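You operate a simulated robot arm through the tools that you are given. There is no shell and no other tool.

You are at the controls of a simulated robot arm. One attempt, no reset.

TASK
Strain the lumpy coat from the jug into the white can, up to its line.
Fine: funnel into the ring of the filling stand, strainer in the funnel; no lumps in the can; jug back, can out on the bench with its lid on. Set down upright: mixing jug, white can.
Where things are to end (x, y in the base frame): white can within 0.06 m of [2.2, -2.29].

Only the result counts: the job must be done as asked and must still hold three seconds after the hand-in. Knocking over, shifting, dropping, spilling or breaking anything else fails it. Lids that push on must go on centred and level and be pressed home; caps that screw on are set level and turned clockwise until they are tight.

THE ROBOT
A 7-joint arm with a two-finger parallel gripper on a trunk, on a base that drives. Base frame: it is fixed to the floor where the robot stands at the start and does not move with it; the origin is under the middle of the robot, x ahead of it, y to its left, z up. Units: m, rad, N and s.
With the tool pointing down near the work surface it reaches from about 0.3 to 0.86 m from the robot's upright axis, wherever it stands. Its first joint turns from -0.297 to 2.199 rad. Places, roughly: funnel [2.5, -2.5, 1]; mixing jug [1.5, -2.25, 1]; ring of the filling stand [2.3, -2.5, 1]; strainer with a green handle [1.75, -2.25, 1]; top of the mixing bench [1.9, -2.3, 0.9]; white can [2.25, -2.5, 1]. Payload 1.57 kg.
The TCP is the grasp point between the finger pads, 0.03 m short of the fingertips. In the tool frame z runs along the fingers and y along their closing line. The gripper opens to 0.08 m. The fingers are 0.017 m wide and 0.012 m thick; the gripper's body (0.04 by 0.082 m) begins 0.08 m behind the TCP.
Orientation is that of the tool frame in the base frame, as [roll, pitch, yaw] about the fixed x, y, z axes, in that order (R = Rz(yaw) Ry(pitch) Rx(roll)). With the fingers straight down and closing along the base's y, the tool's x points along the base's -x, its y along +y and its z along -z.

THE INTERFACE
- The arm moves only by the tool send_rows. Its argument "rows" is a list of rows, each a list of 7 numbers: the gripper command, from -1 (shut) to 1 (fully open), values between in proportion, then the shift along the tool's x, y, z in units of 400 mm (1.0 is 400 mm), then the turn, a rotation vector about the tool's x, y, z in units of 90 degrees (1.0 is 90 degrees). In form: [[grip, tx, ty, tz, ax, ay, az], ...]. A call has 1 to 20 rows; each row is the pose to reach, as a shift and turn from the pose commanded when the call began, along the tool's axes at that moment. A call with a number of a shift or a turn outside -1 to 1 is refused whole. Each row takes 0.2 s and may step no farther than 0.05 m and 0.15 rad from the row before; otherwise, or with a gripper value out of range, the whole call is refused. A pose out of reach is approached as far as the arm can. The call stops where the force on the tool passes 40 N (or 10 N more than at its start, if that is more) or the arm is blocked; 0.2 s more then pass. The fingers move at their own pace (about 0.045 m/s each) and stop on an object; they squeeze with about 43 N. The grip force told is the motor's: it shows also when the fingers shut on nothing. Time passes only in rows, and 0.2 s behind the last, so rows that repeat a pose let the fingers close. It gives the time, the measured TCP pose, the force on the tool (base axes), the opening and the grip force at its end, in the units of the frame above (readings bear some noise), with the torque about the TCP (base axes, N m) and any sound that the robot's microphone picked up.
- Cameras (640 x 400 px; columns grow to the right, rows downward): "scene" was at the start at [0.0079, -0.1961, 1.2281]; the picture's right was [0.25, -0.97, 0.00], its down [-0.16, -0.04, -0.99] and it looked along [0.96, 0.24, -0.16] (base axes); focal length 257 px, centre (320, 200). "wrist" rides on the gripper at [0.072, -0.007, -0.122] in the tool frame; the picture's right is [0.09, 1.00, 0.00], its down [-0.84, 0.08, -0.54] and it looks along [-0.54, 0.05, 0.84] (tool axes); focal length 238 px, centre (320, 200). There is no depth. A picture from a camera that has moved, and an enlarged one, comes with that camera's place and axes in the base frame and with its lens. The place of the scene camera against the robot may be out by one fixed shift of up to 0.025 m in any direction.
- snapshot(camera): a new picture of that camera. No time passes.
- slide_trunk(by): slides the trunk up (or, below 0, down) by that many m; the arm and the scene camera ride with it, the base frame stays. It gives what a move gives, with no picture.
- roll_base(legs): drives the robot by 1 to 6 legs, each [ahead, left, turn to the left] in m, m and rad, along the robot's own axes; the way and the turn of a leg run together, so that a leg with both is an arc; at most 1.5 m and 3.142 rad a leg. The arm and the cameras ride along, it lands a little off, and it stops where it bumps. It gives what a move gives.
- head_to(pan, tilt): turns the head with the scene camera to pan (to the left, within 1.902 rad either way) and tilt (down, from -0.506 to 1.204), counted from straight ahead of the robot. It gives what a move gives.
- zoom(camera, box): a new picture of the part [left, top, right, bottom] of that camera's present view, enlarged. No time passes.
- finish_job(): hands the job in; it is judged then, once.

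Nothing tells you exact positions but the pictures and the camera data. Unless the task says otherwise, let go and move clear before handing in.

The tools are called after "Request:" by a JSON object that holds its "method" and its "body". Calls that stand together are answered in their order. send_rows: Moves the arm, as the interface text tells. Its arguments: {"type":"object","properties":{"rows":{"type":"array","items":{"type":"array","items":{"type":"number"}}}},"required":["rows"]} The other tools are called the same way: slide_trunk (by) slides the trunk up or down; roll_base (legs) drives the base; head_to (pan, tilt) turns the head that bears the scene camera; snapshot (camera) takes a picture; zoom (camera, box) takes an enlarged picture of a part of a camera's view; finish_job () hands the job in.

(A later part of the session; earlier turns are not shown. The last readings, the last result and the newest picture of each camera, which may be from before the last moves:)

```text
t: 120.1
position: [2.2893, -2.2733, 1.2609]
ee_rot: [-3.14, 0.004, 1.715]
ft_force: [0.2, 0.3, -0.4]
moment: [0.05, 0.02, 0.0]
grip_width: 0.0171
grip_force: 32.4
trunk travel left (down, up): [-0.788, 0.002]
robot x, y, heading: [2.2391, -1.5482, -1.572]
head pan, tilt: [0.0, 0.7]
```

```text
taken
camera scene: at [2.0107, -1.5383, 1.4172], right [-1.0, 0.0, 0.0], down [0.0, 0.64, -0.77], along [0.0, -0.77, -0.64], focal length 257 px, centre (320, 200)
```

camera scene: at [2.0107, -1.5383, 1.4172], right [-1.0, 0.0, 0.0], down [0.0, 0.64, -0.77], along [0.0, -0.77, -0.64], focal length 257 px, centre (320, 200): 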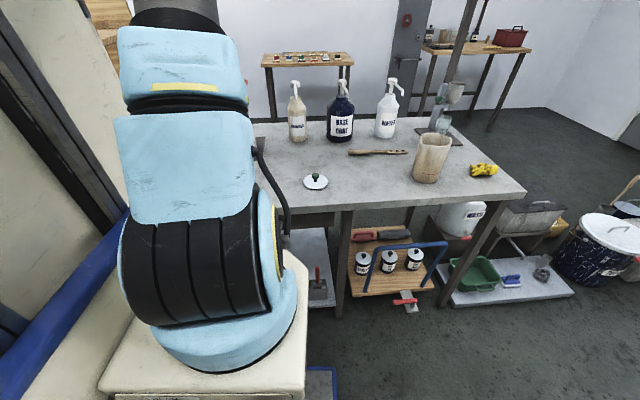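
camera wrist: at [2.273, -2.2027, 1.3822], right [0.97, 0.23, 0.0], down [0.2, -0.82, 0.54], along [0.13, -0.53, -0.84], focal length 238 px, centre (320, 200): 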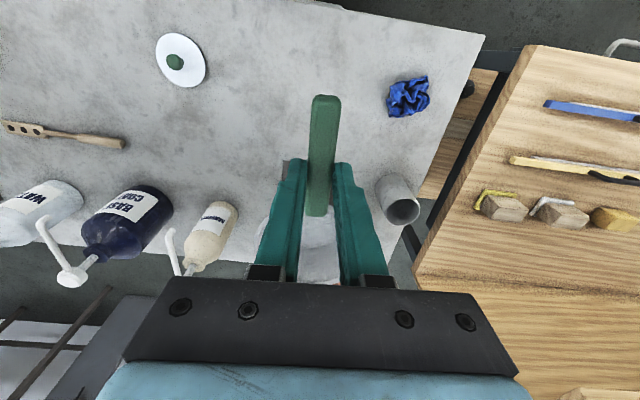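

Request:
{"method": "roll_base", "body": {"legs": [[0.072, 0, 0]]}}

Request:
{"method": "send_rows", "body": {"rows": [[-1, 0, 0, 0, 0, 0, 0]]}}

```text
t: 121.1
position: [2.2896, -2.3456, 1.26]
ee_rot: [-3.141, 0.004, 1.715]
ft_force: [0.0, 0.1, -0.5]
moment: [0.05, -0.05, 0.0]
grip_width: 0.0171
grip_force: 32.0
trunk travel left (down, up): [-0.788, 0.002]
robot x, y, heading: [2.2437, -1.6191, -1.57]
head pan, tilt: [0.0, 0.7]
```

```text
t: 121.5
position: [2.2887, -2.3461, 1.2599]
ee_rot: [-3.14, 0.005, 1.715]
ft_force: [-0.2, 0.1, -0.8]
moment: [0.03, 0.02, 0.0]
grip_width: 0.0168
grip_force: 32.2
trunk travel left (down, up): [-0.788, 0.002]
robot x, y, heading: [2.2415, -1.6202, -1.576]
head pan, tilt: [0.0, 0.7]
```

Request:
{"method": "send_rows", "body": {"rows": [[-1, -0.1, 0.003, 0, 0, 0, 0], [-1, -0.2075, 0.006, 0, 0, 0, 0], [-1, -0.2075, 0.006, 0, 0, 0, 0]]}}

Request:
{"method": "snapshot", "body": {"camera": "wrist"}}

Request:
{"method": "snapshot", "body": {"camera": "scene"}}

```text
t: 122.3
position: [2.3059, -2.4279, 1.2601]
ee_rot: [-3.141, 0.002, 1.717]
ft_force: [0.7, -1.0, -0.2]
moment: [0.03, 0.0, 0.0]
grip_width: 0.0167
grip_force: 32.8
trunk travel left (down, up): [-0.788, 0.002]
robot x, y, heading: [2.2422, -1.6176, -1.577]
head pan, tilt: [0.0, 0.7]
```

```text
taken
camera wrist: at [2.2894, -2.3575, 1.3819], right [0.97, 0.24, 0.0], down [0.2, -0.82, 0.54], along [0.13, -0.53, -0.84], focal length 238 px, centre (320, 200)
```

wrist: 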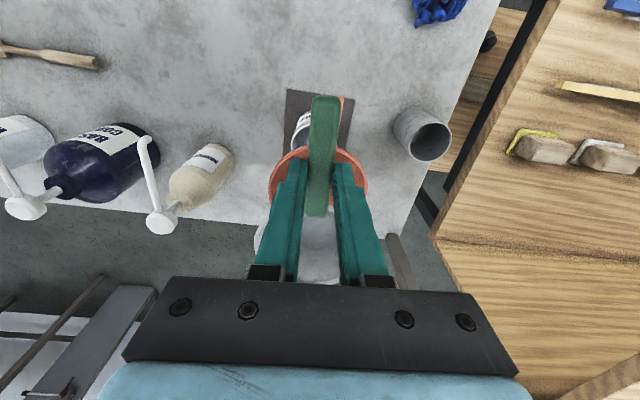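

```text
taken
camera scene: at [2.0104, -1.6105, 1.4172], right [-1.0, 0.0, 0.0], down [0.0, 0.64, -0.76], along [0.0, -0.76, -0.64], focal length 257 px, centre (320, 200)
```

scene: 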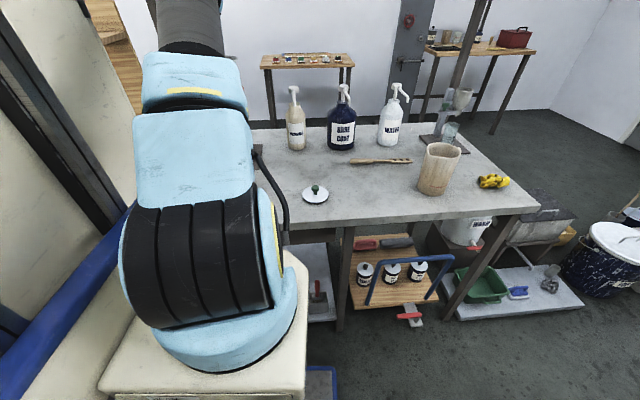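

The funnel is right beneath the bowl. Lower gently.

Request:
{"method": "send_rows", "body": {"rows": [[-1, 0, 0, 0.05, 0, 0, 0], [-1, 0, 0, 0.1, 0, 0, 0], [-1, 0, 0, 0.13, 0, 0, 0], [-1, 0, 0, 0.16, 0, 0, 0], [-1, 0, 0, 0.175, 0, 0, 0]]}}

Request:
{"method": "snapshot", "body": {"camera": "wrist"}}

Request:
{"method": "zoom", "body": {"camera": "scene", "box": [200, 40, 320, 140]}}

```text
t: 123.5
position: [2.3041, -2.4274, 1.189]
ee_rot: [3.141, 0.004, 1.717]
ft_force: [1.1, 1.3, 1.4]
moment: [-0.07, 0.0, 0.03]
grip_width: 0.0168
grip_force: 31.8
trunk travel left (down, up): [-0.788, 0.002]
robot x, y, heading: [2.24, -1.616, -1.571]
head pan, tilt: [0.0, 0.7]
```

```text
taken
camera wrist: at [2.2875, -2.3566, 1.3118], right [0.97, 0.23, 0.0], down [0.2, -0.81, 0.55], along [0.13, -0.53, -0.84], focal length 238 px, centre (320, 200)
```

wrist: 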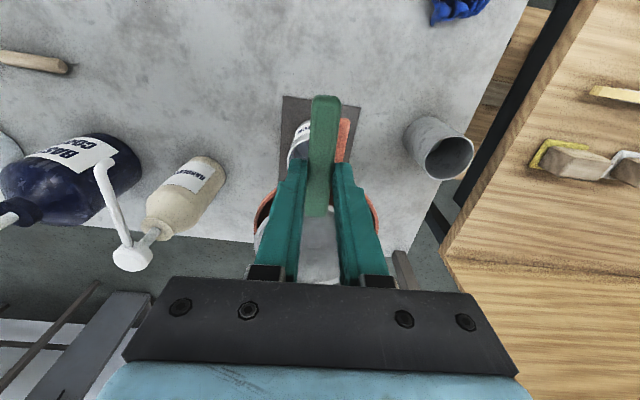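

```text
4.00 times, centred on (260, 90) of scene
camera zoom: at [2.0104, -1.6102, 1.4172], right [-1.0, 0.0, 0.0], down [0.0, 0.64, -0.77], along [0.0, -0.76, -0.64], focal length 1029 px, centre (560, 640)
```

zoom: 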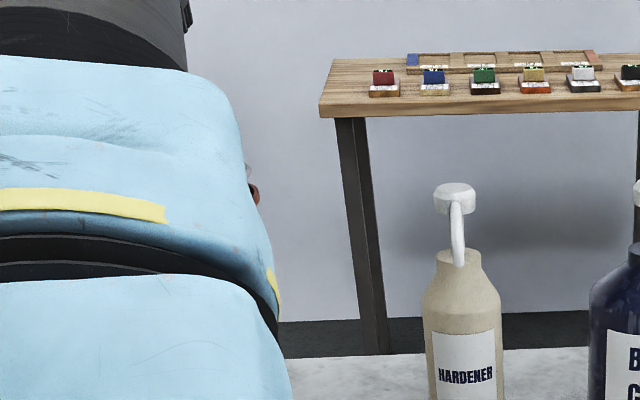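

Request:
{"method": "zoom", "body": {"camera": "wrist", "box": [230, 130, 410, 300]}}

```text
2.35 times, centred on (320, 215) of wrist
camera zoom: at [2.2875, -2.3566, 1.3118], right [0.97, 0.23, 0.0], down [0.2, -0.81, 0.55], along [0.13, -0.53, -0.84], focal length 561 px, centre (320, 165)
```

zoom: 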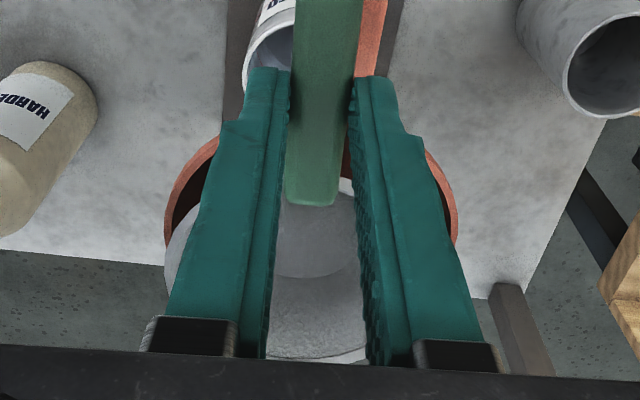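

The bowl is ~4 mm off-centre toward -x/-y; I'll nudge it and continue lowering.

Request:
{"method": "send_rows", "body": {"rows": [[-1, 0.006, 0.0095, 0, 0, 0, 0], [-1, 0.006, 0.0095, 0.008, 0, 0, 0], [-1, 0.006, 0.0095, 0.016, 0, 0, 0], [-1, 0.006, 0.0095, 0.02, 0, 0, 0]]}}

Request:
{"method": "zoom", "body": {"camera": "wrist", "box": [230, 130, 410, 300]}}

```text
t: 124.5
position: [2.3071, -2.4252, 1.1827]
ee_rot: [-3.139, 0.006, 1.715]
ft_force: [-0.8, 1.8, 2.5]
moment: [-0.21, -0.06, 0.09]
grip_width: 0.0169
grip_force: 32.3
trunk travel left (down, up): [-0.788, 0.002]
robot x, y, heading: [2.2392, -1.617, -1.573]
head pan, tilt: [0.0, 0.7]
```

```text
2.35 times, centred on (320, 215) of wrist
camera zoom: at [2.2907, -2.3532, 1.3053], right [0.97, 0.24, 0.0], down [0.2, -0.81, 0.55], along [0.13, -0.53, -0.84], focal length 561 px, centre (320, 165)
```

zoom: 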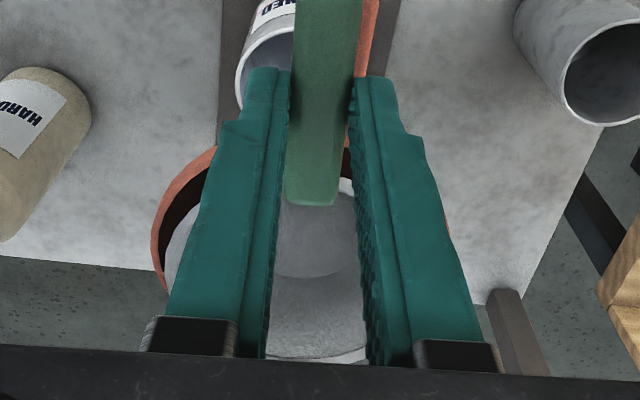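

Request:
{"method": "send_rows", "body": {"rows": [[-1, 0.005, -0.0035, 0, 0, 0, 0], [-1, 0.005, -0.0035, 0.006, 0, 0, 0], [-1, 0.005, -0.0035, 0.01, 0, 0, 0]]}}

```text
t: 125.3
position: [2.3052, -2.4225, 1.1801]
ee_rot: [-3.14, 0.004, 1.716]
ft_force: [-0.6, 4.2, 6.9]
moment: [-0.27, 0.0, 0.05]
grip_width: 0.017
grip_force: 31.9
trunk travel left (down, up): [-0.788, 0.002]
robot x, y, heading: [2.2423, -1.6202, -1.57]
head pan, tilt: [0.0, 0.7]
```

Request:
{"method": "send_rows", "body": {"rows": [[-1, 0, 0, -0.006, 0, 0, 0], [-1, 0.011, 0.001, -0.006, 0, 0, 0], [-1, 0.011, 0.001, 0.0, 0, 0, 0]]}}

Request:
{"method": "zoom", "body": {"camera": "wrist", "box": [230, 130, 410, 300]}}

```text
t: 126.1
position: [2.3049, -2.4187, 1.1782]
ee_rot: [-3.141, 0.005, 1.716]
ft_force: [-0.4, 0.4, 0.5]
moment: [0.0, 0.0, -0.02]
grip_width: 0.0172
grip_force: 32.0
trunk travel left (down, up): [-0.788, 0.002]
robot x, y, heading: [2.2428, -1.6189, -1.578]
head pan, tilt: [0.0, 0.7]
```

```text
2.35 times, centred on (320, 215) of wrist
camera zoom: at [2.2888, -2.3476, 1.3006], right [0.97, 0.23, 0.0], down [0.2, -0.81, 0.55], along [0.13, -0.53, -0.84], focal length 561 px, centre (320, 165)
```

zoom: 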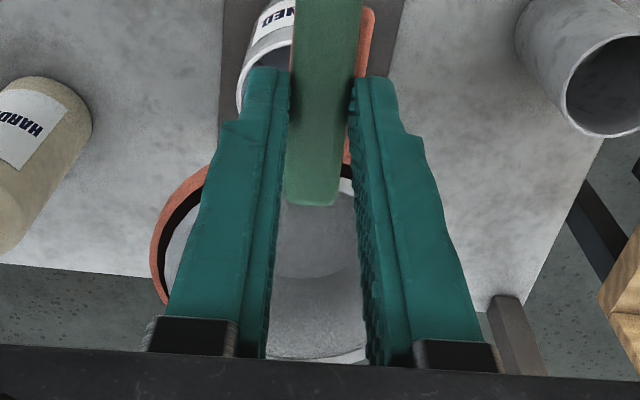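

Request:
{"method": "send_rows", "body": {"rows": [[-1, 0, 0, 0.006, 0, 0, 0], [-1, 0, 0, 0.012, 0, 0, 0]]}}

Request:
{"method": "send_rows", "body": {"rows": [[-1, 0, 0, 0.004, 0, 0, 0], [-1, 0, 0, 0.008, 0, 0, 0]]}}

```text
t: 126.7
position: [2.3055, -2.4188, 1.1753]
ee_rot: [-3.141, 0.009, 1.716]
ft_force: [0.2, 4.3, 12.5]
moment: [-0.74, -0.09, 0.02]
grip_width: 0.017
grip_force: 32.2
trunk travel left (down, up): [-0.788, 0.002]
robot x, y, heading: [2.2395, -1.6166, -1.575]
head pan, tilt: [0.0, 0.7]
```

```text
t: 127.3
position: [2.3051, -2.4158, 1.173]
ee_rot: [3.14, 0.004, 1.716]
ft_force: [0.5, 9.6, 17.4]
moment: [-0.52, -0.11, 0.0]
grip_width: 0.0172
grip_force: 32.5
trunk travel left (down, up): [-0.788, 0.002]
robot x, y, heading: [2.2407, -1.6155, -1.573]
head pan, tilt: [0.0, 0.7]
```

Seated contact reached; I'll relieve the pressure a bit and release the handle.

Request:
{"method": "send_rows", "body": {"rows": [[-1, 0.006, 0, -0.012, 0, 0, 0], [-1, 0.006, 0, -0.012, 0, 0, 0]]}}

Request:
{"method": "send_rows", "body": {"rows": [[-0.4, 0, 0, 0, 0, 0, 0], [-0.2, 0, 0, 0, 0, 0, 0], [0, 0, 0, 0, 0, 0, 0], [0.2, 0, 0, 0, 0, 0, 0]]}}

Request:
{"method": "zoom", "body": {"camera": "wrist", "box": [230, 80, 410, 300]}}

```text
t: 127.9
position: [2.3034, -2.4151, 1.175]
ee_rot: [-3.142, 0.0, 1.716]
ft_force: [-0.1, 0.2, 0.1]
moment: [0.05, -0.02, -0.01]
grip_width: 0.0171
grip_force: 32.4
trunk travel left (down, up): [-0.788, 0.002]
robot x, y, heading: [2.2409, -1.6182, -1.575]
head pan, tilt: [0.0, 0.7]
```

```text
t: 128.9
position: [2.3058, -2.4159, 1.1759]
ee_rot: [3.14, 0.004, 1.715]
ft_force: [-0.8, 1.0, -0.2]
moment: [0.02, 0.02, -0.03]
grip_width: 0.0481
grip_force: 0.0
trunk travel left (down, up): [-0.788, 0.002]
robot x, y, heading: [2.2419, -1.6172, -1.575]
head pan, tilt: [0.0, 0.7]
```

```text
1.82 times, centred on (320, 190) of wrist
camera zoom: at [2.289, -2.3451, 1.298], right [0.97, 0.23, 0.0], down [0.2, -0.81, 0.54], along [0.13, -0.53, -0.84], focal length 433 px, centre (320, 218)
```

zoom: 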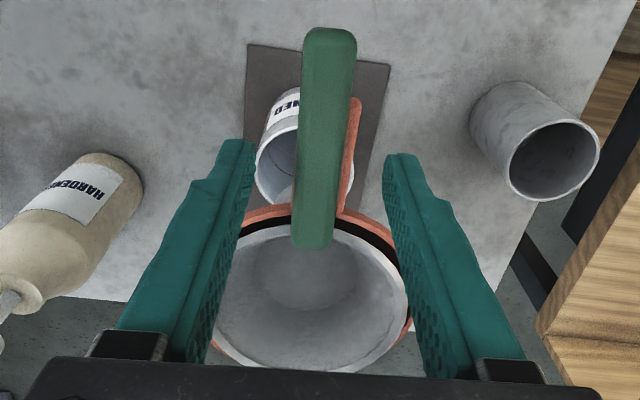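

The strainer rests in the funnel. Raise clear and look.

Request:
{"method": "send_rows", "body": {"rows": [[0.4, 0, 0, -0.03, 0, 0, 0], [0.6, 0, 0, -0.1, 0, 0, 0], [1, 0.05, 0, -0.2, 0, 0, 0], [1, 0.15, 0, -0.25, 0, 0, 0], [1, 0.25, 0, -0.25, 0, 0, 0]]}}

Request:
{"method": "snapshot", "body": {"camera": "wrist"}}

Request:
{"method": "zoom", "body": {"camera": "wrist", "box": [230, 120, 410, 290]}}

```text
t: 130.1
position: [2.2882, -2.3172, 1.2744]
ee_rot: [-3.141, 0.004, 1.717]
ft_force: [-0.1, -0.2, -0.3]
moment: [0.05, 0.01, 0.02]
grip_width: 0.0798
grip_force: 0.0
trunk travel left (down, up): [-0.788, 0.002]
robot x, y, heading: [2.2437, -1.6184, -1.575]
head pan, tilt: [0.0, 0.7]
```

```text
taken
camera wrist: at [2.272, -2.2461, 1.3962], right [0.97, 0.24, 0.0], down [0.2, -0.82, 0.54], along [0.13, -0.53, -0.84], focal length 238 px, centre (320, 200)
```

wrist: 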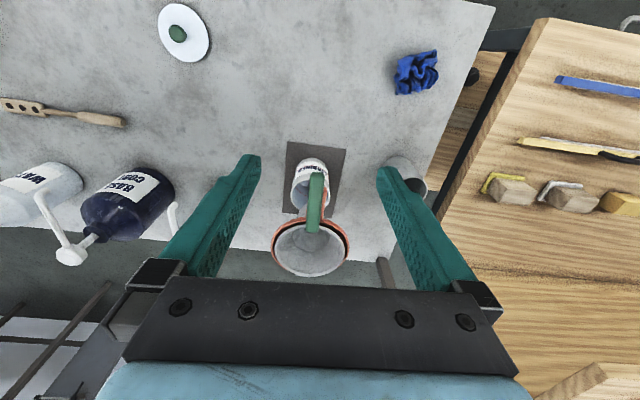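

```text
2.35 times, centred on (320, 205) of wrist
camera zoom: at [2.272, -2.2461, 1.3962], right [0.97, 0.24, 0.0], down [0.2, -0.82, 0.54], along [0.13, -0.53, -0.84], focal length 561 px, centre (320, 188)
```

zoom: 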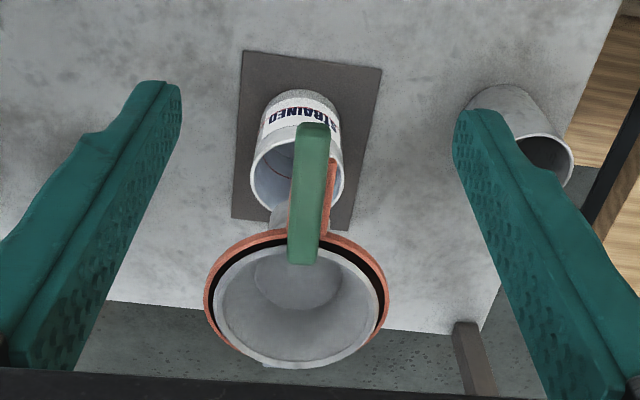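

The strainer sits well inside the funnel. Before handling the jug, I'll back off and test whether the arm can hold the tool horizontal and roll it the way pouring needs.

Request:
{"method": "roll_base", "body": {"legs": [[-0.3, 0, 0]]}}

Request:
{"method": "send_rows", "body": {"rows": [[1, 0, 0, 0, 0, -0.09, 0], [1, 0, 0, 0, 0, -0.18, 0], [1, 0, 0, 0, 0, -0.27, 0], [1, 0, 0, 0, 0, -0.36, 0], [1, 0, 0, 0, 0, -0.45, 0], [1, 0, 0, 0, 0, -0.54, 0], [1, 0, 0, 0, 0, -0.63, 0], [1, 0, 0, 0, 0, -0.72, 0], [1, 0, 0, 0, 0, -0.81, 0], [1, 0, 0, 0, 0, -0.9, 0], [1, 0, 0, 0, 0, -0.99, 0]]}}

Request:
{"method": "send_rows", "body": {"rows": [[1, 0, 0, 0, 0, 0, -0.09], [1, 0, 0, 0, 0, 0, -0.18], [1, 0, 0, 0, 0, 0, -0.27], [1, 0, 0, 0, 0, 0, -0.36], [1, 0, 0, 0, 0, 0, -0.45], [1, 0, 0, 0, 0, 0, -0.54], [1, 0, 0, 0, 0, 0, -0.63], [1, 0, 0, 0, 0, 0, -0.72], [1, 0, 0, 0, 0, 0, -0.81], [1, 0, 0, 0, 0, 0, -0.9], [1, 0, 0, 0, 0, 0, -0.99]]}}

Request:
{"method": "snapshot", "body": {"camera": "scene"}}

```text
t: 132.2
position: [2.2921, -2.0126, 1.2743]
ee_rot: [3.141, 0.003, 1.719]
ft_force: [0.5, -0.9, -0.5]
moment: [0.01, -0.02, -0.01]
grip_width: 0.0801
grip_force: 0.1
trunk travel left (down, up): [-0.788, 0.002]
robot x, y, heading: [2.2456, -1.312, -1.575]
head pan, tilt: [0.0, 0.7]
```

```text
t: 134.6
position: [2.2923, -2.0113, 1.2757]
ee_rot: [3.008, 1.56, 1.585]
ft_force: [-0.6, -0.5, 0.7]
moment: [0.0, 0.0, -0.01]
grip_width: 0.0799
grip_force: 0.1
trunk travel left (down, up): [-0.788, 0.002]
robot x, y, heading: [2.2432, -1.3115, -1.575]
head pan, tilt: [0.0, 0.7]
```

```text
t: 136.9
position: [2.2916, -2.0131, 1.2745]
ee_rot: [-1.583, 0.014, -2.994]
ft_force: [0.0, 0.0, 0.2]
moment: [0.04, -0.01, -0.01]
grip_width: 0.08
grip_force: 0.0
trunk travel left (down, up): [-0.788, 0.002]
robot x, y, heading: [2.2458, -1.3121, -1.574]
head pan, tilt: [0.0, 0.7]
```

```text
taken
camera scene: at [2.0109, -1.3069, 1.4172], right [-1.0, 0.0, 0.0], down [0.0, 0.64, -0.76], along [0.0, -0.76, -0.64], focal length 257 px, centre (320, 200)
```

scene: 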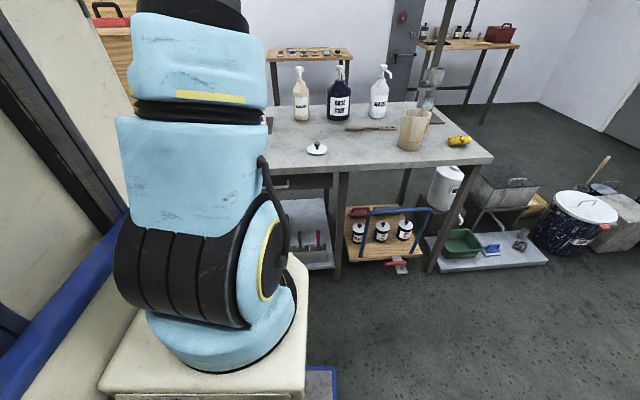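

Rolling in the pouring direction works freely. Let me test another 40° further.

Request:
{"method": "send_rows", "body": {"rows": [[1, 0, 0, 0, 0, 0, -0.09], [1, 0, 0, 0, 0, 0, -0.18], [1, 0, 0, 0, 0, 0, -0.27], [1, 0, 0, 0, 0, 0, -0.36], [1, 0, 0, 0, 0, 0, -0.45]]}}

Request:
{"method": "send_rows", "body": {"rows": [[1, 0, 0, 0, 0, 0, 0.09], [1, 0, 0, 0, 0, 0, 0.18], [1, 0, 0, 0, 0, 0, 0.27], [1, 0, 0, 0, 0, 0, 0.36], [1, 0, 0, 0, 0, 0, 0.45], [1, 0, 0, 0, 0, 0, 0.54], [1, 0, 0, 0, 0, 0, 0.63], [1, 0, 0, 0, 0, 0, 0.72], [1, 0, 0, 0, 0, 0, 0.81], [1, 0, 0, 0, 0, 0, 0.9], [1, 0, 0, 0, 0, 0, 0.99]]}}

Request:
{"method": "send_rows", "body": {"rows": [[1, 0, 0, 0, 0, 0, 0.09], [1, 0, 0, 0, 0, 0, 0.18], [1, 0, 0, 0, 0, 0, 0.27], [1, 0, 0, 0, 0, 0, 0.36], [1, 0, 0, 0, 0, 0, 0.45]]}}

```text
t: 138.2
position: [2.2886, -2.0126, 1.2752]
ee_rot: [-1.585, -0.692, -2.983]
ft_force: [0.7, -0.1, 0.1]
moment: [0.01, -0.02, -0.03]
grip_width: 0.08
grip_force: 0.1
trunk travel left (down, up): [-0.788, 0.002]
robot x, y, heading: [2.2417, -1.3147, -1.569]
head pan, tilt: [0.0, 0.7]
```

```text
t: 140.6
position: [2.2914, -2.0121, 1.2756]
ee_rot: [-1.59, 0.867, -3.009]
ft_force: [-0.3, 0.3, 0.3]
moment: [0.01, -0.03, 0.01]
grip_width: 0.0797
grip_force: 0.1
trunk travel left (down, up): [-0.788, 0.002]
robot x, y, heading: [2.2412, -1.3117, -1.57]
head pan, tilt: [0.0, 0.7]
```

```text
t: 141.8
position: [2.292, -2.0127, 1.2743]
ee_rot: [2.974, 1.559, 1.55]
ft_force: [-0.4, 0.9, 0.3]
moment: [0.01, -0.01, 0.02]
grip_width: 0.0799
grip_force: 0.1
trunk travel left (down, up): [-0.788, 0.002]
robot x, y, heading: [2.2433, -1.3128, -1.567]
head pan, tilt: [0.0, 0.7]
```

Pouring roll up to 130° is reachable. Now I drive over toward the jug, keeping the tool horizontal; the plan is to slip one finger through the handle loop.

Request:
{"method": "roll_base", "body": {"legs": [[0, -1.02, 0], [0.2, 0, 0]]}}

Request:
{"method": "send_rows", "body": {"rows": [[1, 0, 0.1, -0.05, -0.03, 0, 0], [1, 0, 0.2, -0.1, -0.06, 0, 0], [1, 0, 0.3, -0.15, -0.09, 0, 0], [1, 0, 0.4, -0.2, -0.12, 0, 0], [1, 0, 0.5, -0.25, -0.16, 0, 0], [1, 0, 0.58, -0.28, -0.209, 0, 0]]}}

Request:
{"method": "snapshot", "body": {"camera": "wrist"}}

Request:
{"method": "snapshot", "body": {"camera": "scene"}}

```text
t: 148.2
position: [1.2725, -2.2145, 1.2747]
ee_rot: [3.119, 1.558, 1.694]
ft_force: [-1.1, 1.3, -0.3]
moment: [0.0, 0.0, 0.01]
grip_width: 0.0802
grip_force: 0.0
trunk travel left (down, up): [-0.788, 0.002]
robot x, y, heading: [1.2264, -1.5118, -1.574]
head pan, tilt: [0.0, 0.7]
```

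```text
t: 149.8
position: [1.4153, -2.1456, 1.2649]
ee_rot: [3.116, 1.549, 1.839]
ft_force: [0.9, 0.1, -0.1]
moment: [-0.03, 0.0, -0.01]
grip_width: 0.0799
grip_force: 0.2
trunk travel left (down, up): [-0.788, 0.002]
robot x, y, heading: [1.2244, -1.5139, -1.575]
head pan, tilt: [0.0, 0.7]
stopped in row 6: the arm was blocked; the commanded pose is now the measured one
```

```text
taken
camera wrist: at [1.3737, -2.0303, 1.1963], right [0.95, 0.29, -0.09], down [-0.08, 0.52, 0.85], along [0.29, -0.8, 0.52], focal length 238 px, centre (320, 200)
```

wrist: 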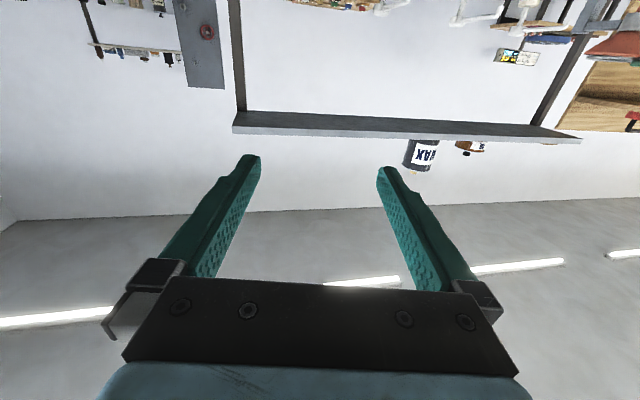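

```text
taken
camera scene: at [0.9892, -1.5156, 1.4157], right [-1.0, 0.0, 0.0], down [0.0, 0.65, -0.76], along [0.0, -0.76, -0.65], focal length 257 px, centre (320, 200)
```

scene: 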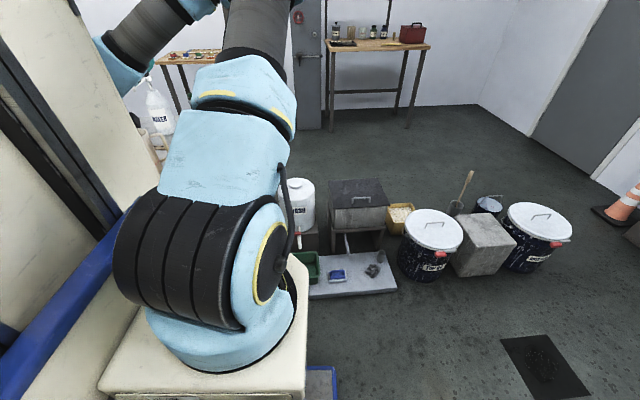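

My own mast blocks the arm when pulled in to the left. I'll undo that and instead turn the whole base so it faces along the handle's tangent.

Request:
{"method": "send_rows", "body": {"rows": [[1, 0, -0.08, 0.05, 0.02, 0, 0], [1, 0, -0.16, 0.09, 0.04, 0, 0], [1, 0, -0.24, 0.13, 0.06, 0, 0], [1, 0, -0.33, 0.17, 0.09, 0, 0]]}}

Request:
{"method": "roll_base", "body": {"legs": [[-0.2, 0, 0], [0, 0, 0.478], [0.15, 0, 0]]}}

Request:
{"method": "snapshot", "body": {"camera": "scene"}}

```text
t: 150.8
position: [1.3233, -2.2365, 1.2729]
ee_rot: [-2.729, 1.557, 2.159]
ft_force: [0.2, -0.2, 0.4]
moment: [-0.01, -0.03, -0.01]
grip_width: 0.0798
grip_force: 0.0
trunk travel left (down, up): [-0.788, 0.002]
robot x, y, heading: [1.2252, -1.5111, -1.574]
head pan, tilt: [0.0, 0.7]
```

```text
t: 154.8
position: [1.7111, -2.0424, 1.2727]
ee_rot: [-2.773, 1.559, 2.591]
ft_force: [-1.6, -0.1, -1.5]
moment: [-0.02, -0.03, 0.01]
grip_width: 0.0801
grip_force: 0.0
trunk travel left (down, up): [-0.788, 0.002]
robot x, y, heading: [1.2944, -1.4494, -1.095]
head pan, tilt: [0.0, 0.7]
```

```text
taken
camera scene: at [1.0903, -1.543, 1.4172], right [-0.89, -0.46, 0.0], down [-0.29, 0.57, -0.76], along [0.35, -0.68, -0.64], focal length 257 px, centre (320, 200)
```

scene: 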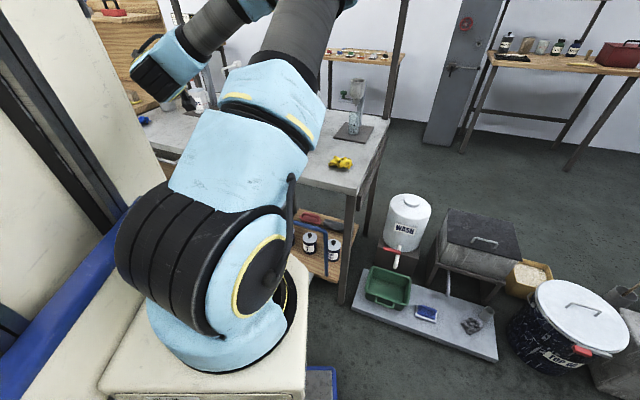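

Request:
{"method": "roll_base", "body": {"legs": [[0, -0.2, 0], [0.09, 0, 0]]}}

Request:
{"method": "send_rows", "body": {"rows": [[0.2, 0, -0.03, 0, 0.03, 0, 0], [0.0, 0, -0.06, 0, 0.06, 0, 0], [0, 0, -0.1, -0.03, 0.09, 0, 0], [0, 0, -0.12, -0.05, 0.113, 0, 0]]}}

```text
t: 157.1
position: [1.569, -2.214, 1.2731]
ee_rot: [-2.772, 1.558, 2.595]
ft_force: [0.3, 0.7, 1.0]
moment: [-0.02, -0.01, -0.01]
grip_width: 0.08
grip_force: 0.1
trunk travel left (down, up): [-0.788, 0.002]
robot x, y, heading: [1.1517, -1.6213, -1.094]
head pan, tilt: [0.0, 0.7]
```

```text
t: 158.1
position: [1.5177, -2.2275, 1.2726]
ee_rot: [-2.604, 1.557, 2.58]
ft_force: [0.0, 0.4, 0.1]
moment: [-0.03, 0.04, 0.01]
grip_width: 0.0398
grip_force: 0.1
trunk travel left (down, up): [-0.788, 0.002]
robot x, y, heading: [1.1536, -1.6208, -1.095]
head pan, tilt: [0.0, 0.7]
```

Request:
{"method": "slide_trunk", "body": {"by": -0.24}}

Request:
{"method": "snapshot", "body": {"camera": "wrist"}}

Request:
{"method": "snapshot", "body": {"camera": "scene"}}

```text
t: 160.6
position: [1.5177, -2.2271, 1.0335]
ee_rot: [-2.602, 1.56, 2.586]
ft_force: [-0.3, 0.1, 0.2]
moment: [-0.01, 0.02, 0.0]
grip_width: 0.04
grip_force: 0.1
trunk travel left (down, up): [-0.548, 0.242]
robot x, y, heading: [1.1553, -1.6145, -1.095]
head pan, tilt: [0.0, 0.7]
```

```text
taken
camera wrist: at [1.4569, -2.1213, 0.9629], right [0.88, 0.46, -0.1], down [-0.17, 0.51, 0.84], along [0.43, -0.73, 0.53], focal length 238 px, centre (320, 200)
```

wrist: 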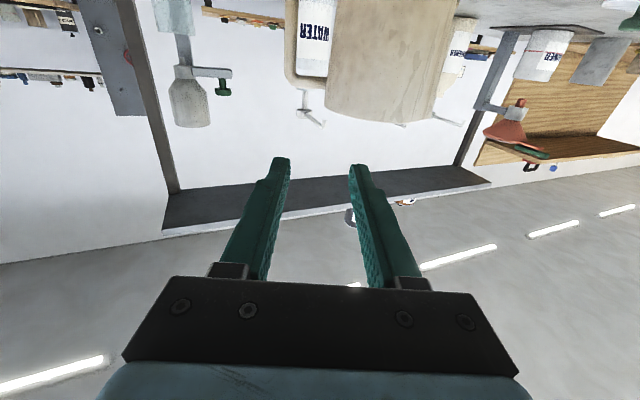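

```text
taken
camera scene: at [0.9473, -1.7161, 1.1772], right [-0.89, -0.46, 0.0], down [-0.29, 0.57, -0.76], along [0.35, -0.68, -0.64], focal length 257 px, centre (320, 200)
```

scene: 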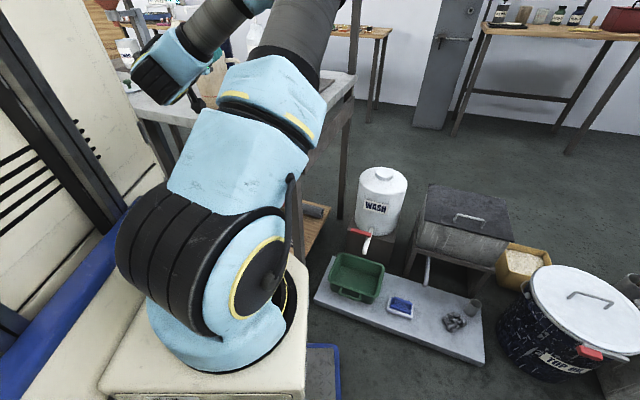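

The wrist camera sees the handle loop face-on. Zoom to measure it.

Request:
{"method": "zoom", "body": {"camera": "wrist", "box": [230, 0, 470, 150]}}

```text
2.67 times, centred on (350, 75) of wrist
camera zoom: at [1.4569, -2.1213, 0.9629], right [0.88, 0.46, -0.1], down [-0.17, 0.51, 0.84], along [0.43, -0.73, 0.53], focal length 636 px, centre (240, 533)
```

zoom: 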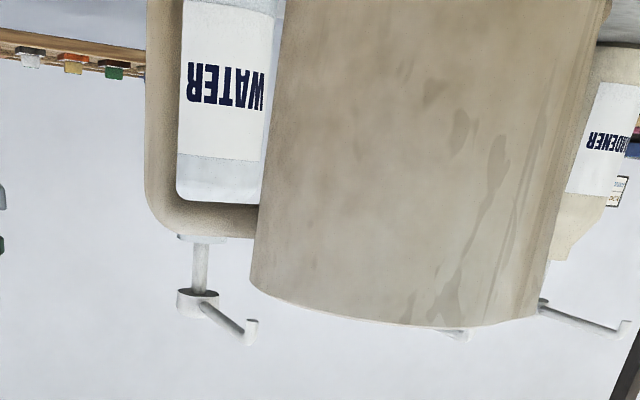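

Handle bar ≈ 11 mm thick with a gap of ~28 mm — enough for a finger. I'll centre laterally and lower the trunk to handle height.

Request:
{"method": "send_rows", "body": {"rows": [[-0.25, 0, -0.045, 0, 0, 0, 0], [-0.25, 0, -0.085, 0, 0, 0, 0], [-0.25, 0, -0.085, 0, 0, 0, 0]]}}

Request:
{"method": "slide_trunk", "body": {"by": -0.063}}

Request:
{"method": "snapshot", "body": {"camera": "wrist"}}

Request:
{"method": "zoom", "body": {"camera": "wrist", "box": [240, 60, 430, 200]}}

```text
t: 161.4
position: [1.488, -2.2421, 1.0342]
ee_rot: [-2.599, 1.557, 2.585]
ft_force: [-0.4, -0.5, 0.7]
moment: [0.01, 0.02, 0.0]
grip_width: 0.03
grip_force: 0.1
trunk travel left (down, up): [-0.548, 0.242]
robot x, y, heading: [1.149, -1.616, -1.102]
head pan, tilt: [0.0, 0.7]
```

```text
t: 162.4
position: [1.4882, -2.2423, 0.9713]
ee_rot: [-2.6, 1.559, 2.587]
ft_force: [0.8, 0.3, 0.3]
moment: [0.0, 0.05, -0.01]
grip_width: 0.03
grip_force: 0.1
trunk travel left (down, up): [-0.485, 0.305]
robot x, y, heading: [1.15, -1.6177, -1.097]
head pan, tilt: [0.0, 0.7]
```

```text
taken
camera wrist: at [1.4264, -2.1364, 0.9012], right [0.88, 0.46, -0.1], down [-0.17, 0.51, 0.84], along [0.43, -0.73, 0.53], focal length 238 px, centre (320, 200)
```

wrist: 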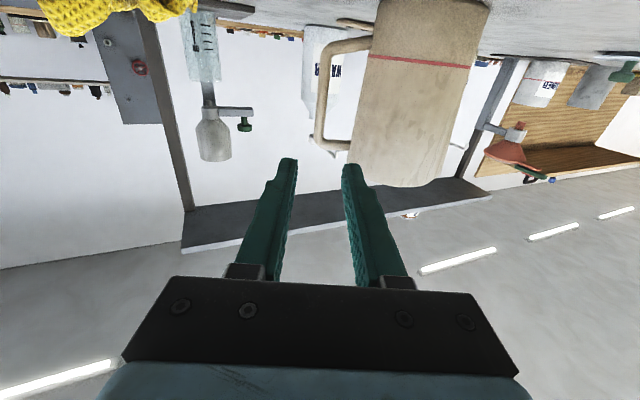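

```text
2.86 times, centred on (335, 130) of wrist
camera zoom: at [1.4264, -2.1364, 0.9012], right [0.88, 0.46, -0.1], down [-0.17, 0.51, 0.84], along [0.43, -0.73, 0.53], focal length 681 px, centre (277, 400)
```

zoom: 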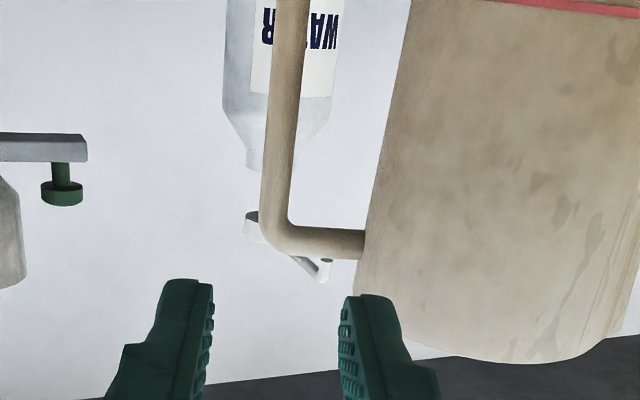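

The bar is centred between the fingers and is 0.145 m ahead; the loop's top is at z = 0.989. I'll drive the base 0.075 m closer, then re-check.

Request:
{"method": "roll_base", "body": {"legs": [[0.075, 0, 0]]}}

Request:
{"method": "snapshot", "body": {"camera": "wrist"}}

Request:
{"method": "zoom", "body": {"camera": "wrist", "box": [240, 60, 430, 200]}}

```text
t: 163.4
position: [1.5223, -2.3093, 0.9718]
ee_rot: [-2.603, 1.558, 2.586]
ft_force: [0.3, 0.3, 0.1]
moment: [-0.03, 0.03, -0.01]
grip_width: 0.0302
grip_force: 0.2
trunk travel left (down, up): [-0.485, 0.305]
robot x, y, heading: [1.1877, -1.6833, -1.095]
head pan, tilt: [0.0, 0.7]
```

```text
taken
camera wrist: at [1.4613, -2.2026, 0.9011], right [0.88, 0.46, -0.1], down [-0.17, 0.51, 0.84], along [0.44, -0.73, 0.53], focal length 238 px, centre (320, 200)
```

wrist: 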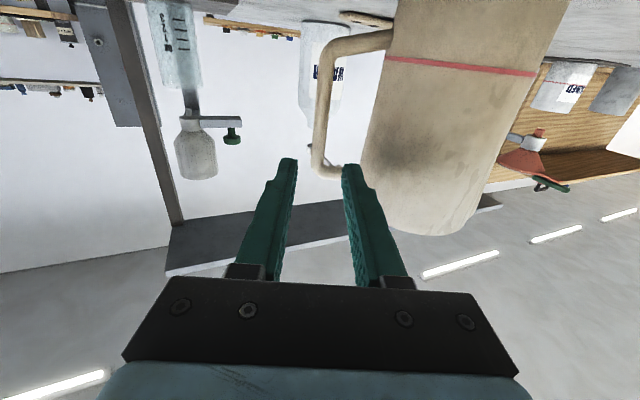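

```text
2.86 times, centred on (335, 130) of wrist
camera zoom: at [1.4613, -2.2026, 0.9011], right [0.88, 0.46, -0.1], down [-0.17, 0.51, 0.84], along [0.44, -0.73, 0.53], focal length 681 px, centre (277, 400)
```

zoom: 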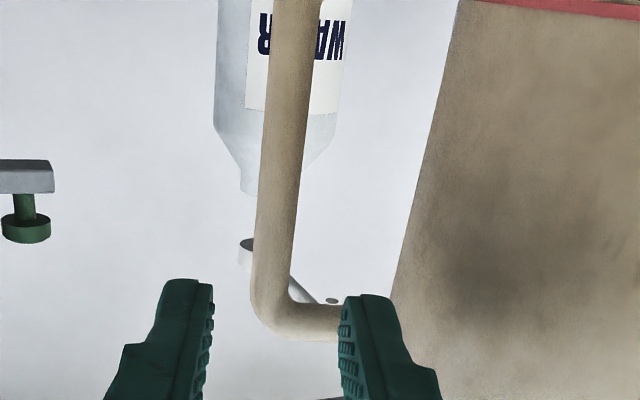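

Request:
{"method": "send_rows", "body": {"rows": [[-0.25, 0, -0.004, 0.06, 0, 0, 0], [-0.25, 0, -0.004, 0.12, 0, 0, 0], [-0.25, 0, -0.004, 0.182, 0, 0, 0], [-0.25, 0, -0.004, 0.182, 0, 0, 0]]}}

Request:
{"method": "snapshot", "body": {"camera": "wrist"}}

```text
t: 164.4
position: [1.5537, -2.3752, 0.9715]
ee_rot: [-2.579, 1.557, 2.607]
ft_force: [-0.2, -0.3, -0.8]
moment: [0.0, 0.0, 0.01]
grip_width: 0.0299
grip_force: 0.1
trunk travel left (down, up): [-0.485, 0.305]
robot x, y, heading: [1.1856, -1.6845, -1.095]
head pan, tilt: [0.0, 0.7]
```

```text
taken
camera wrist: at [1.4935, -2.2693, 0.9015], right [0.88, 0.46, -0.1], down [-0.17, 0.51, 0.84], along [0.44, -0.73, 0.53], focal length 238 px, centre (320, 200)
```

wrist: 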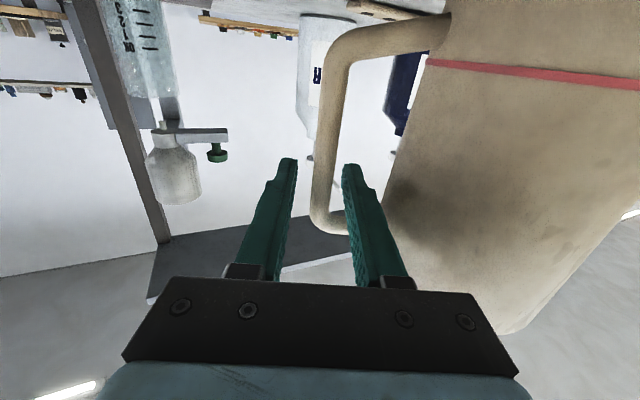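

The bar is between the fingers with the inner finger through the loop. Close the gripper.

Request:
{"method": "send_rows", "body": {"rows": [[-0.5, 0, 0, 0, 0, 0, 0], [-0.7, 0, 0, 0, 0, 0, 0], [-1, 0, 0, 0, 0, 0, 0], [-1, 0, 0, 0, 0, 0, 0], [-1, 0, 0, 0, 0, 0, 0], [-1, 0, 0, 0, 0, 0, 0]]}}

Request:
{"method": "snapshot", "body": {"camera": "wrist"}}

```text
t: 165.8
position: [1.5548, -2.3749, 0.9716]
ee_rot: [-2.604, 1.559, 2.585]
ft_force: [1.6, 0.4, -0.1]
moment: [0.13, -0.11, 0.02]
grip_width: 0.0112
grip_force: 27.9
trunk travel left (down, up): [-0.485, 0.305]
robot x, y, heading: [1.1862, -1.6858, -1.1]
head pan, tilt: [0.0, 0.7]
```

```text
taken
camera wrist: at [1.4935, -2.269, 0.9015], right [0.88, 0.46, -0.1], down [-0.17, 0.51, 0.84], along [0.44, -0.73, 0.53], focal length 238 px, centre (320, 200)
```

wrist: 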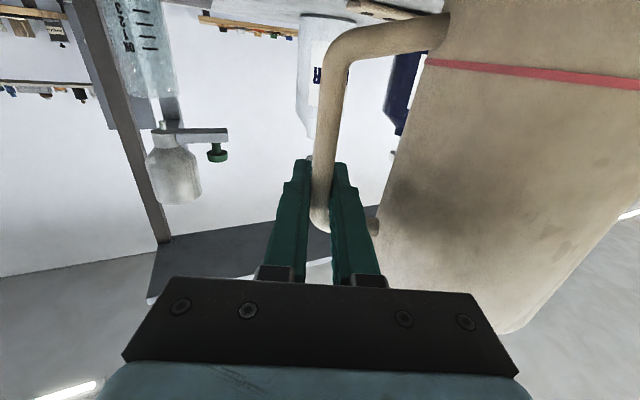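

Gripped. Lift a bit with the trunk and check the weight and any droop.

Request:
{"method": "slide_trunk", "body": {"by": 0.04}}

Request:
{"method": "snapshot", "body": {"camera": "wrist"}}

```text
t: 166.7
position: [1.5546, -2.3759, 1.0118]
ee_rot: [-2.604, 1.558, 2.586]
ft_force: [-0.5, 0.6, -3.3]
moment: [-0.17, 0.25, 0.02]
grip_width: 0.0111
grip_force: 28.7
trunk travel left (down, up): [-0.525, 0.265]
robot x, y, heading: [1.1851, -1.6828, -1.103]
head pan, tilt: [0.0, 0.7]
```

```text
taken
camera wrist: at [1.4934, -2.2691, 0.9413], right [0.88, 0.46, -0.1], down [-0.17, 0.51, 0.84], along [0.44, -0.73, 0.53], focal length 238 px, centre (320, 200)
```

wrist: 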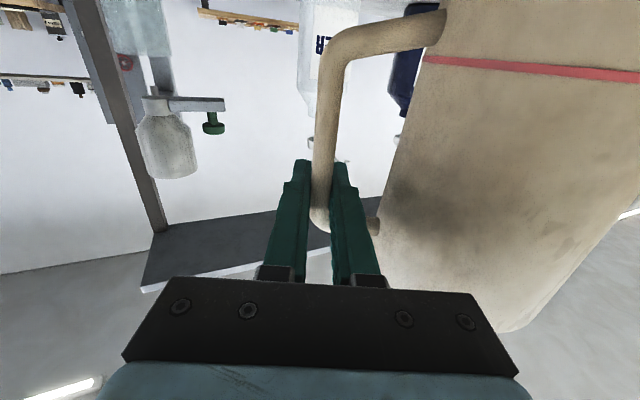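

The jug weighs about 3.4 N with no droop. I'll raise it fully, back away, turn to face the bench squarely, and drive over to the stand.

Request:
{"method": "slide_trunk", "body": {"by": 0.26}}

Request:
{"method": "roll_base", "body": {"legs": [[-0.35, 0, 0], [0, 0, -0.473]]}}

Request:
{"method": "snapshot", "body": {"camera": "scene"}}

Request:
{"method": "snapshot", "body": {"camera": "wrist"}}

```text
t: 169.3
position: [1.5542, -2.3737, 1.272]
ee_rot: [-2.606, 1.556, 2.583]
ft_force: [-0.1, 0.5, -3.9]
moment: [-0.17, 0.24, 0.02]
grip_width: 0.0109
grip_force: 28.4
trunk travel left (down, up): [-0.785, 0.005]
robot x, y, heading: [1.1852, -1.6839, -1.098]
head pan, tilt: [0.0, 0.7]
```

```text
t: 173.0
position: [1.0329, -2.1517, 1.273]
ee_rot: [-2.605, 1.556, 2.104]
ft_force: [0.1, -0.6, -4.4]
moment: [-0.05, 0.26, -0.02]
grip_width: 0.0112
grip_force: 28.8
trunk travel left (down, up): [-0.785, 0.005]
robot x, y, heading: [1.0262, -1.3678, -1.572]
head pan, tilt: [0.0, 0.7]
```

```text
taken
camera scene: at [0.7923, -1.362, 1.4142], right [-1.0, 0.0, 0.0], down [0.0, 0.64, -0.76], along [0.0, -0.76, -0.64], focal length 257 px, centre (320, 200)
```

scene: 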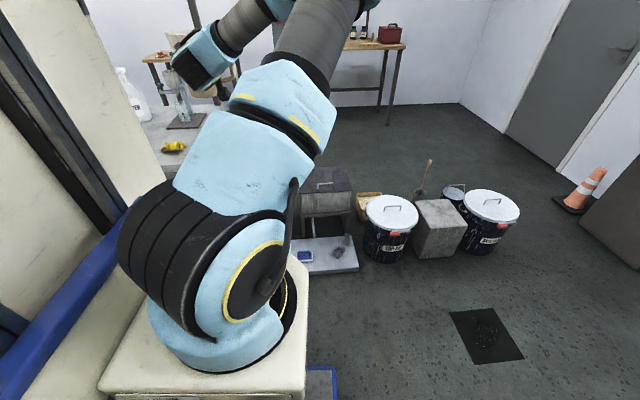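

```text
taken
camera wrist: at [1.0275, -2.0291, 1.2014], right [1.0, 0.0, -0.1], down [0.08, 0.53, 0.84], along [0.05, -0.85, 0.53], focal length 238 px, centre (320, 200)
```

wrist: 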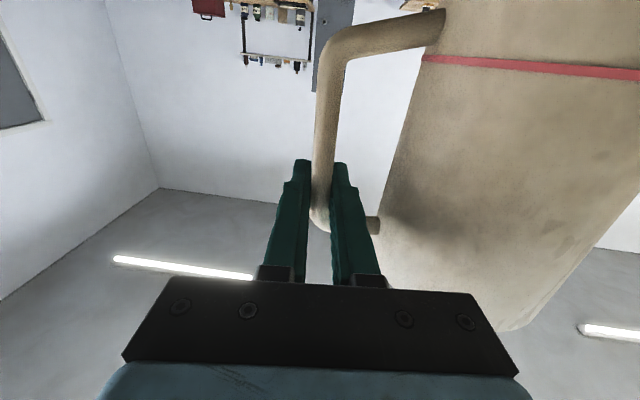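

d is now straight toward the bench. Drive left to in front of the stand, then forward.

Request:
{"method": "roll_base", "body": {"legs": [[0, 1.09, 0]]}}

Request:
{"method": "send_rows", "body": {"rows": [[-1, 0, 0, 0, 0, 0, 0]]}}

Request:
{"method": "snapshot", "body": {"camera": "wrist"}}

```text
t: 178.4
position: [2.0958, -2.1578, 1.2724]
ee_rot: [-2.605, 1.556, 2.102]
ft_force: [-0.5, 0.4, -3.6]
moment: [-0.06, 0.32, 0.01]
grip_width: 0.0111
grip_force: 28.3
trunk travel left (down, up): [-0.785, 0.005]
robot x, y, heading: [2.0874, -1.3716, -1.578]
head pan, tilt: [0.0, 0.7]
```

```text
t: 178.8
position: [2.0957, -2.1575, 1.2708]
ee_rot: [-2.61, 1.555, 2.099]
ft_force: [-1.2, -0.8, -3.8]
moment: [-0.03, 0.28, 0.01]
grip_width: 0.0113
grip_force: 28.6
trunk travel left (down, up): [-0.785, 0.005]
robot x, y, heading: [2.0849, -1.3724, -1.575]
head pan, tilt: [0.0, 0.7]
```

```text
taken
camera wrist: at [2.0899, -2.0341, 1.201], right [0.99, 0.0, -0.1], down [0.09, 0.53, 0.84], along [0.05, -0.85, 0.53], focal length 238 px, centre (320, 200)
```

wrist: 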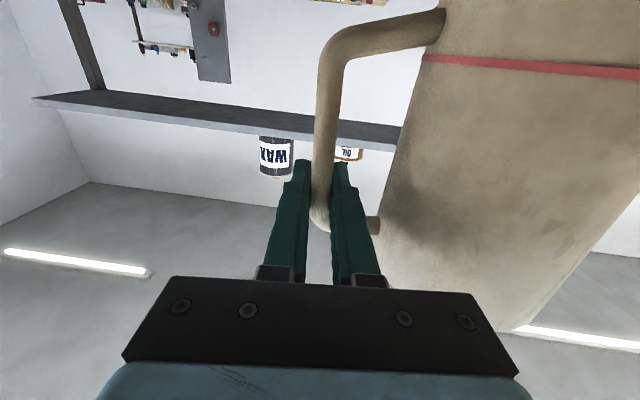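

Request:
{"method": "roll_base", "body": {"legs": [[0.333, 0.03, 0]]}}

Request:
{"method": "snapshot", "body": {"camera": "scene"}}

Request:
{"method": "snapshot", "body": {"camera": "wrist"}}

```text
t: 181.1
position: [2.1232, -2.4904, 1.2717]
ee_rot: [-2.605, 1.557, 2.107]
ft_force: [-0.1, 0.1, -4.6]
moment: [-0.03, 0.31, 0.01]
grip_width: 0.0111
grip_force: 28.6
trunk travel left (down, up): [-0.785, 0.005]
robot x, y, heading: [2.1197, -1.7062, -1.578]
head pan, tilt: [0.0, 0.7]
```

```text
taken
camera scene: at [1.8842, -1.6998, 1.4142], right [-1.0, 0.01, 0.0], down [0.0, 0.64, -0.76], along [0.0, -0.76, -0.64], focal length 257 px, centre (320, 200)
```

scene: 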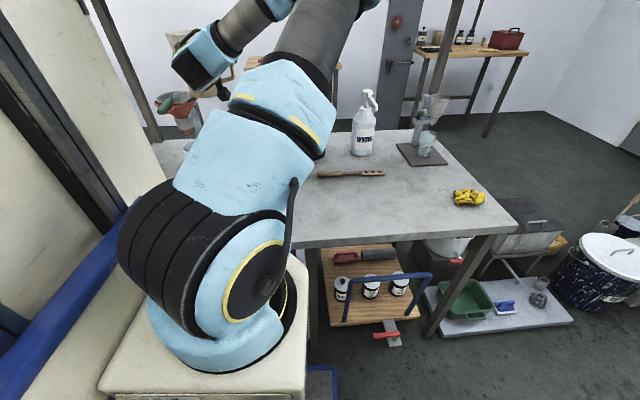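

```text
taken
camera wrist: at [2.1186, -2.3672, 1.2013], right [1.0, 0.0, -0.1], down [0.09, 0.53, 0.84], along [0.05, -0.85, 0.53], focal length 238 px, centre (320, 200)
```

wrist: 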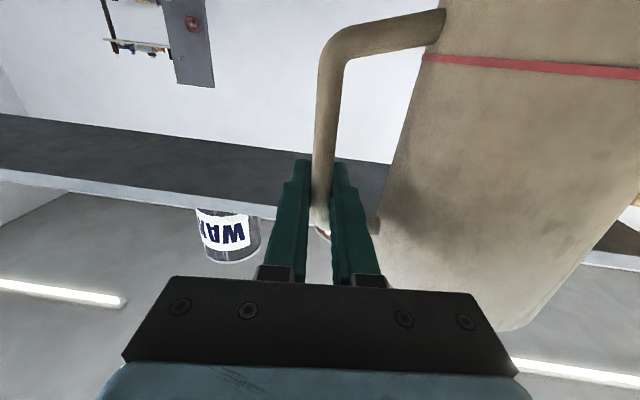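

Request:
{"method": "zoom", "body": {"camera": "scene", "box": [140, 20, 260, 160]}}

```text
2.86 times, centred on (200, 90) of scene
camera zoom: at [1.8842, -1.6998, 1.4142], right [-1.0, 0.01, 0.0], down [0.0, 0.64, -0.76], along [0.0, -0.76, -0.64], focal length 735 px, centre (663, 514)
```

zoom: 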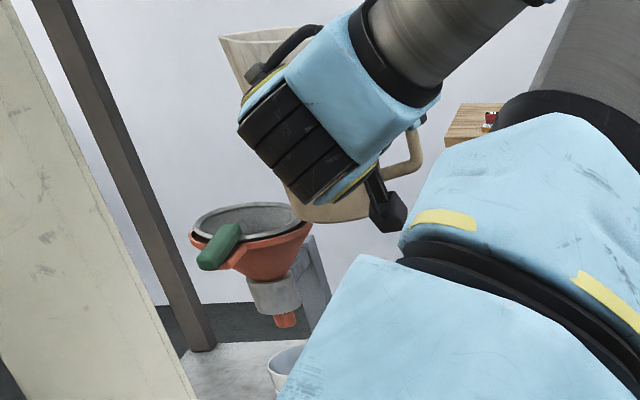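

The scene view shows the jug next to the strainer, with its spout over to the left — good for monitoring. I'll roll to 45° (no pour expected yet) while shifting toward the strainer.

Request:
{"method": "send_rows", "body": {"rows": [[-1, -0.01, 0.02, 0, 0, 0, -0.083], [-1, -0.02, 0.04, 0, 0, 0, -0.166], [-1, -0.03, 0.06, 0, 0, 0, -0.25], [-1, -0.04, 0.085, 0, 0, 0, -0.333], [-1, -0.05, 0.11, 0, 0, 0, -0.416], [-1, -0.06, 0.1325, 0, 0, 0, -0.5]]}}

Request:
{"method": "zoom", "body": {"camera": "scene", "box": [140, 20, 260, 160]}}

Request:
{"method": "snapshot", "body": {"camera": "wrist"}}

```text
t: 182.4
position: [2.1772, -2.4897, 1.2942]
ee_rot: [-1.589, 0.775, 3.125]
ft_force: [-0.8, 0.2, -4.2]
moment: [-0.09, 0.08, 0.01]
grip_width: 0.0112
grip_force: 29.1
trunk travel left (down, up): [-0.785, 0.005]
robot x, y, heading: [2.1128, -1.7075, -1.578]
head pan, tilt: [0.0, 0.7]
```

```text
2.86 times, centred on (200, 90) of scene
camera zoom: at [1.884, -1.6999, 1.4141], right [-1.0, 0.01, 0.0], down [0.0, 0.64, -0.76], along [0.0, -0.76, -0.64], focal length 735 px, centre (663, 514)
```

zoom: 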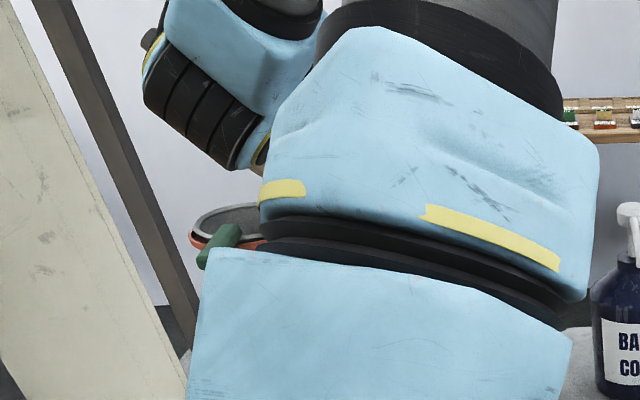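

```text
taken
camera wrist: at [2.1224, -2.3677, 1.2509], right [0.63, 0.01, -0.77], down [0.65, 0.53, 0.54], along [0.42, -0.85, 0.33], focal length 238 px, centre (320, 200)
```

wrist: 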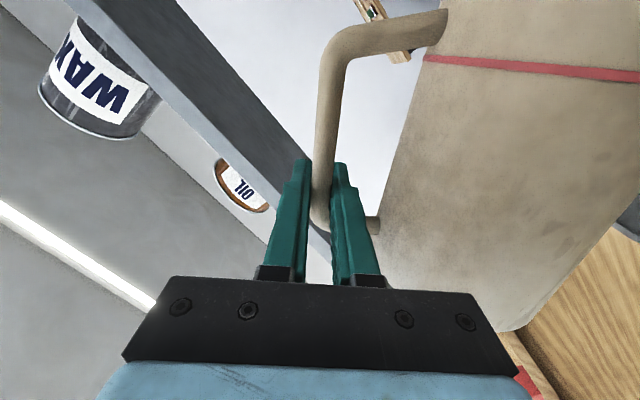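

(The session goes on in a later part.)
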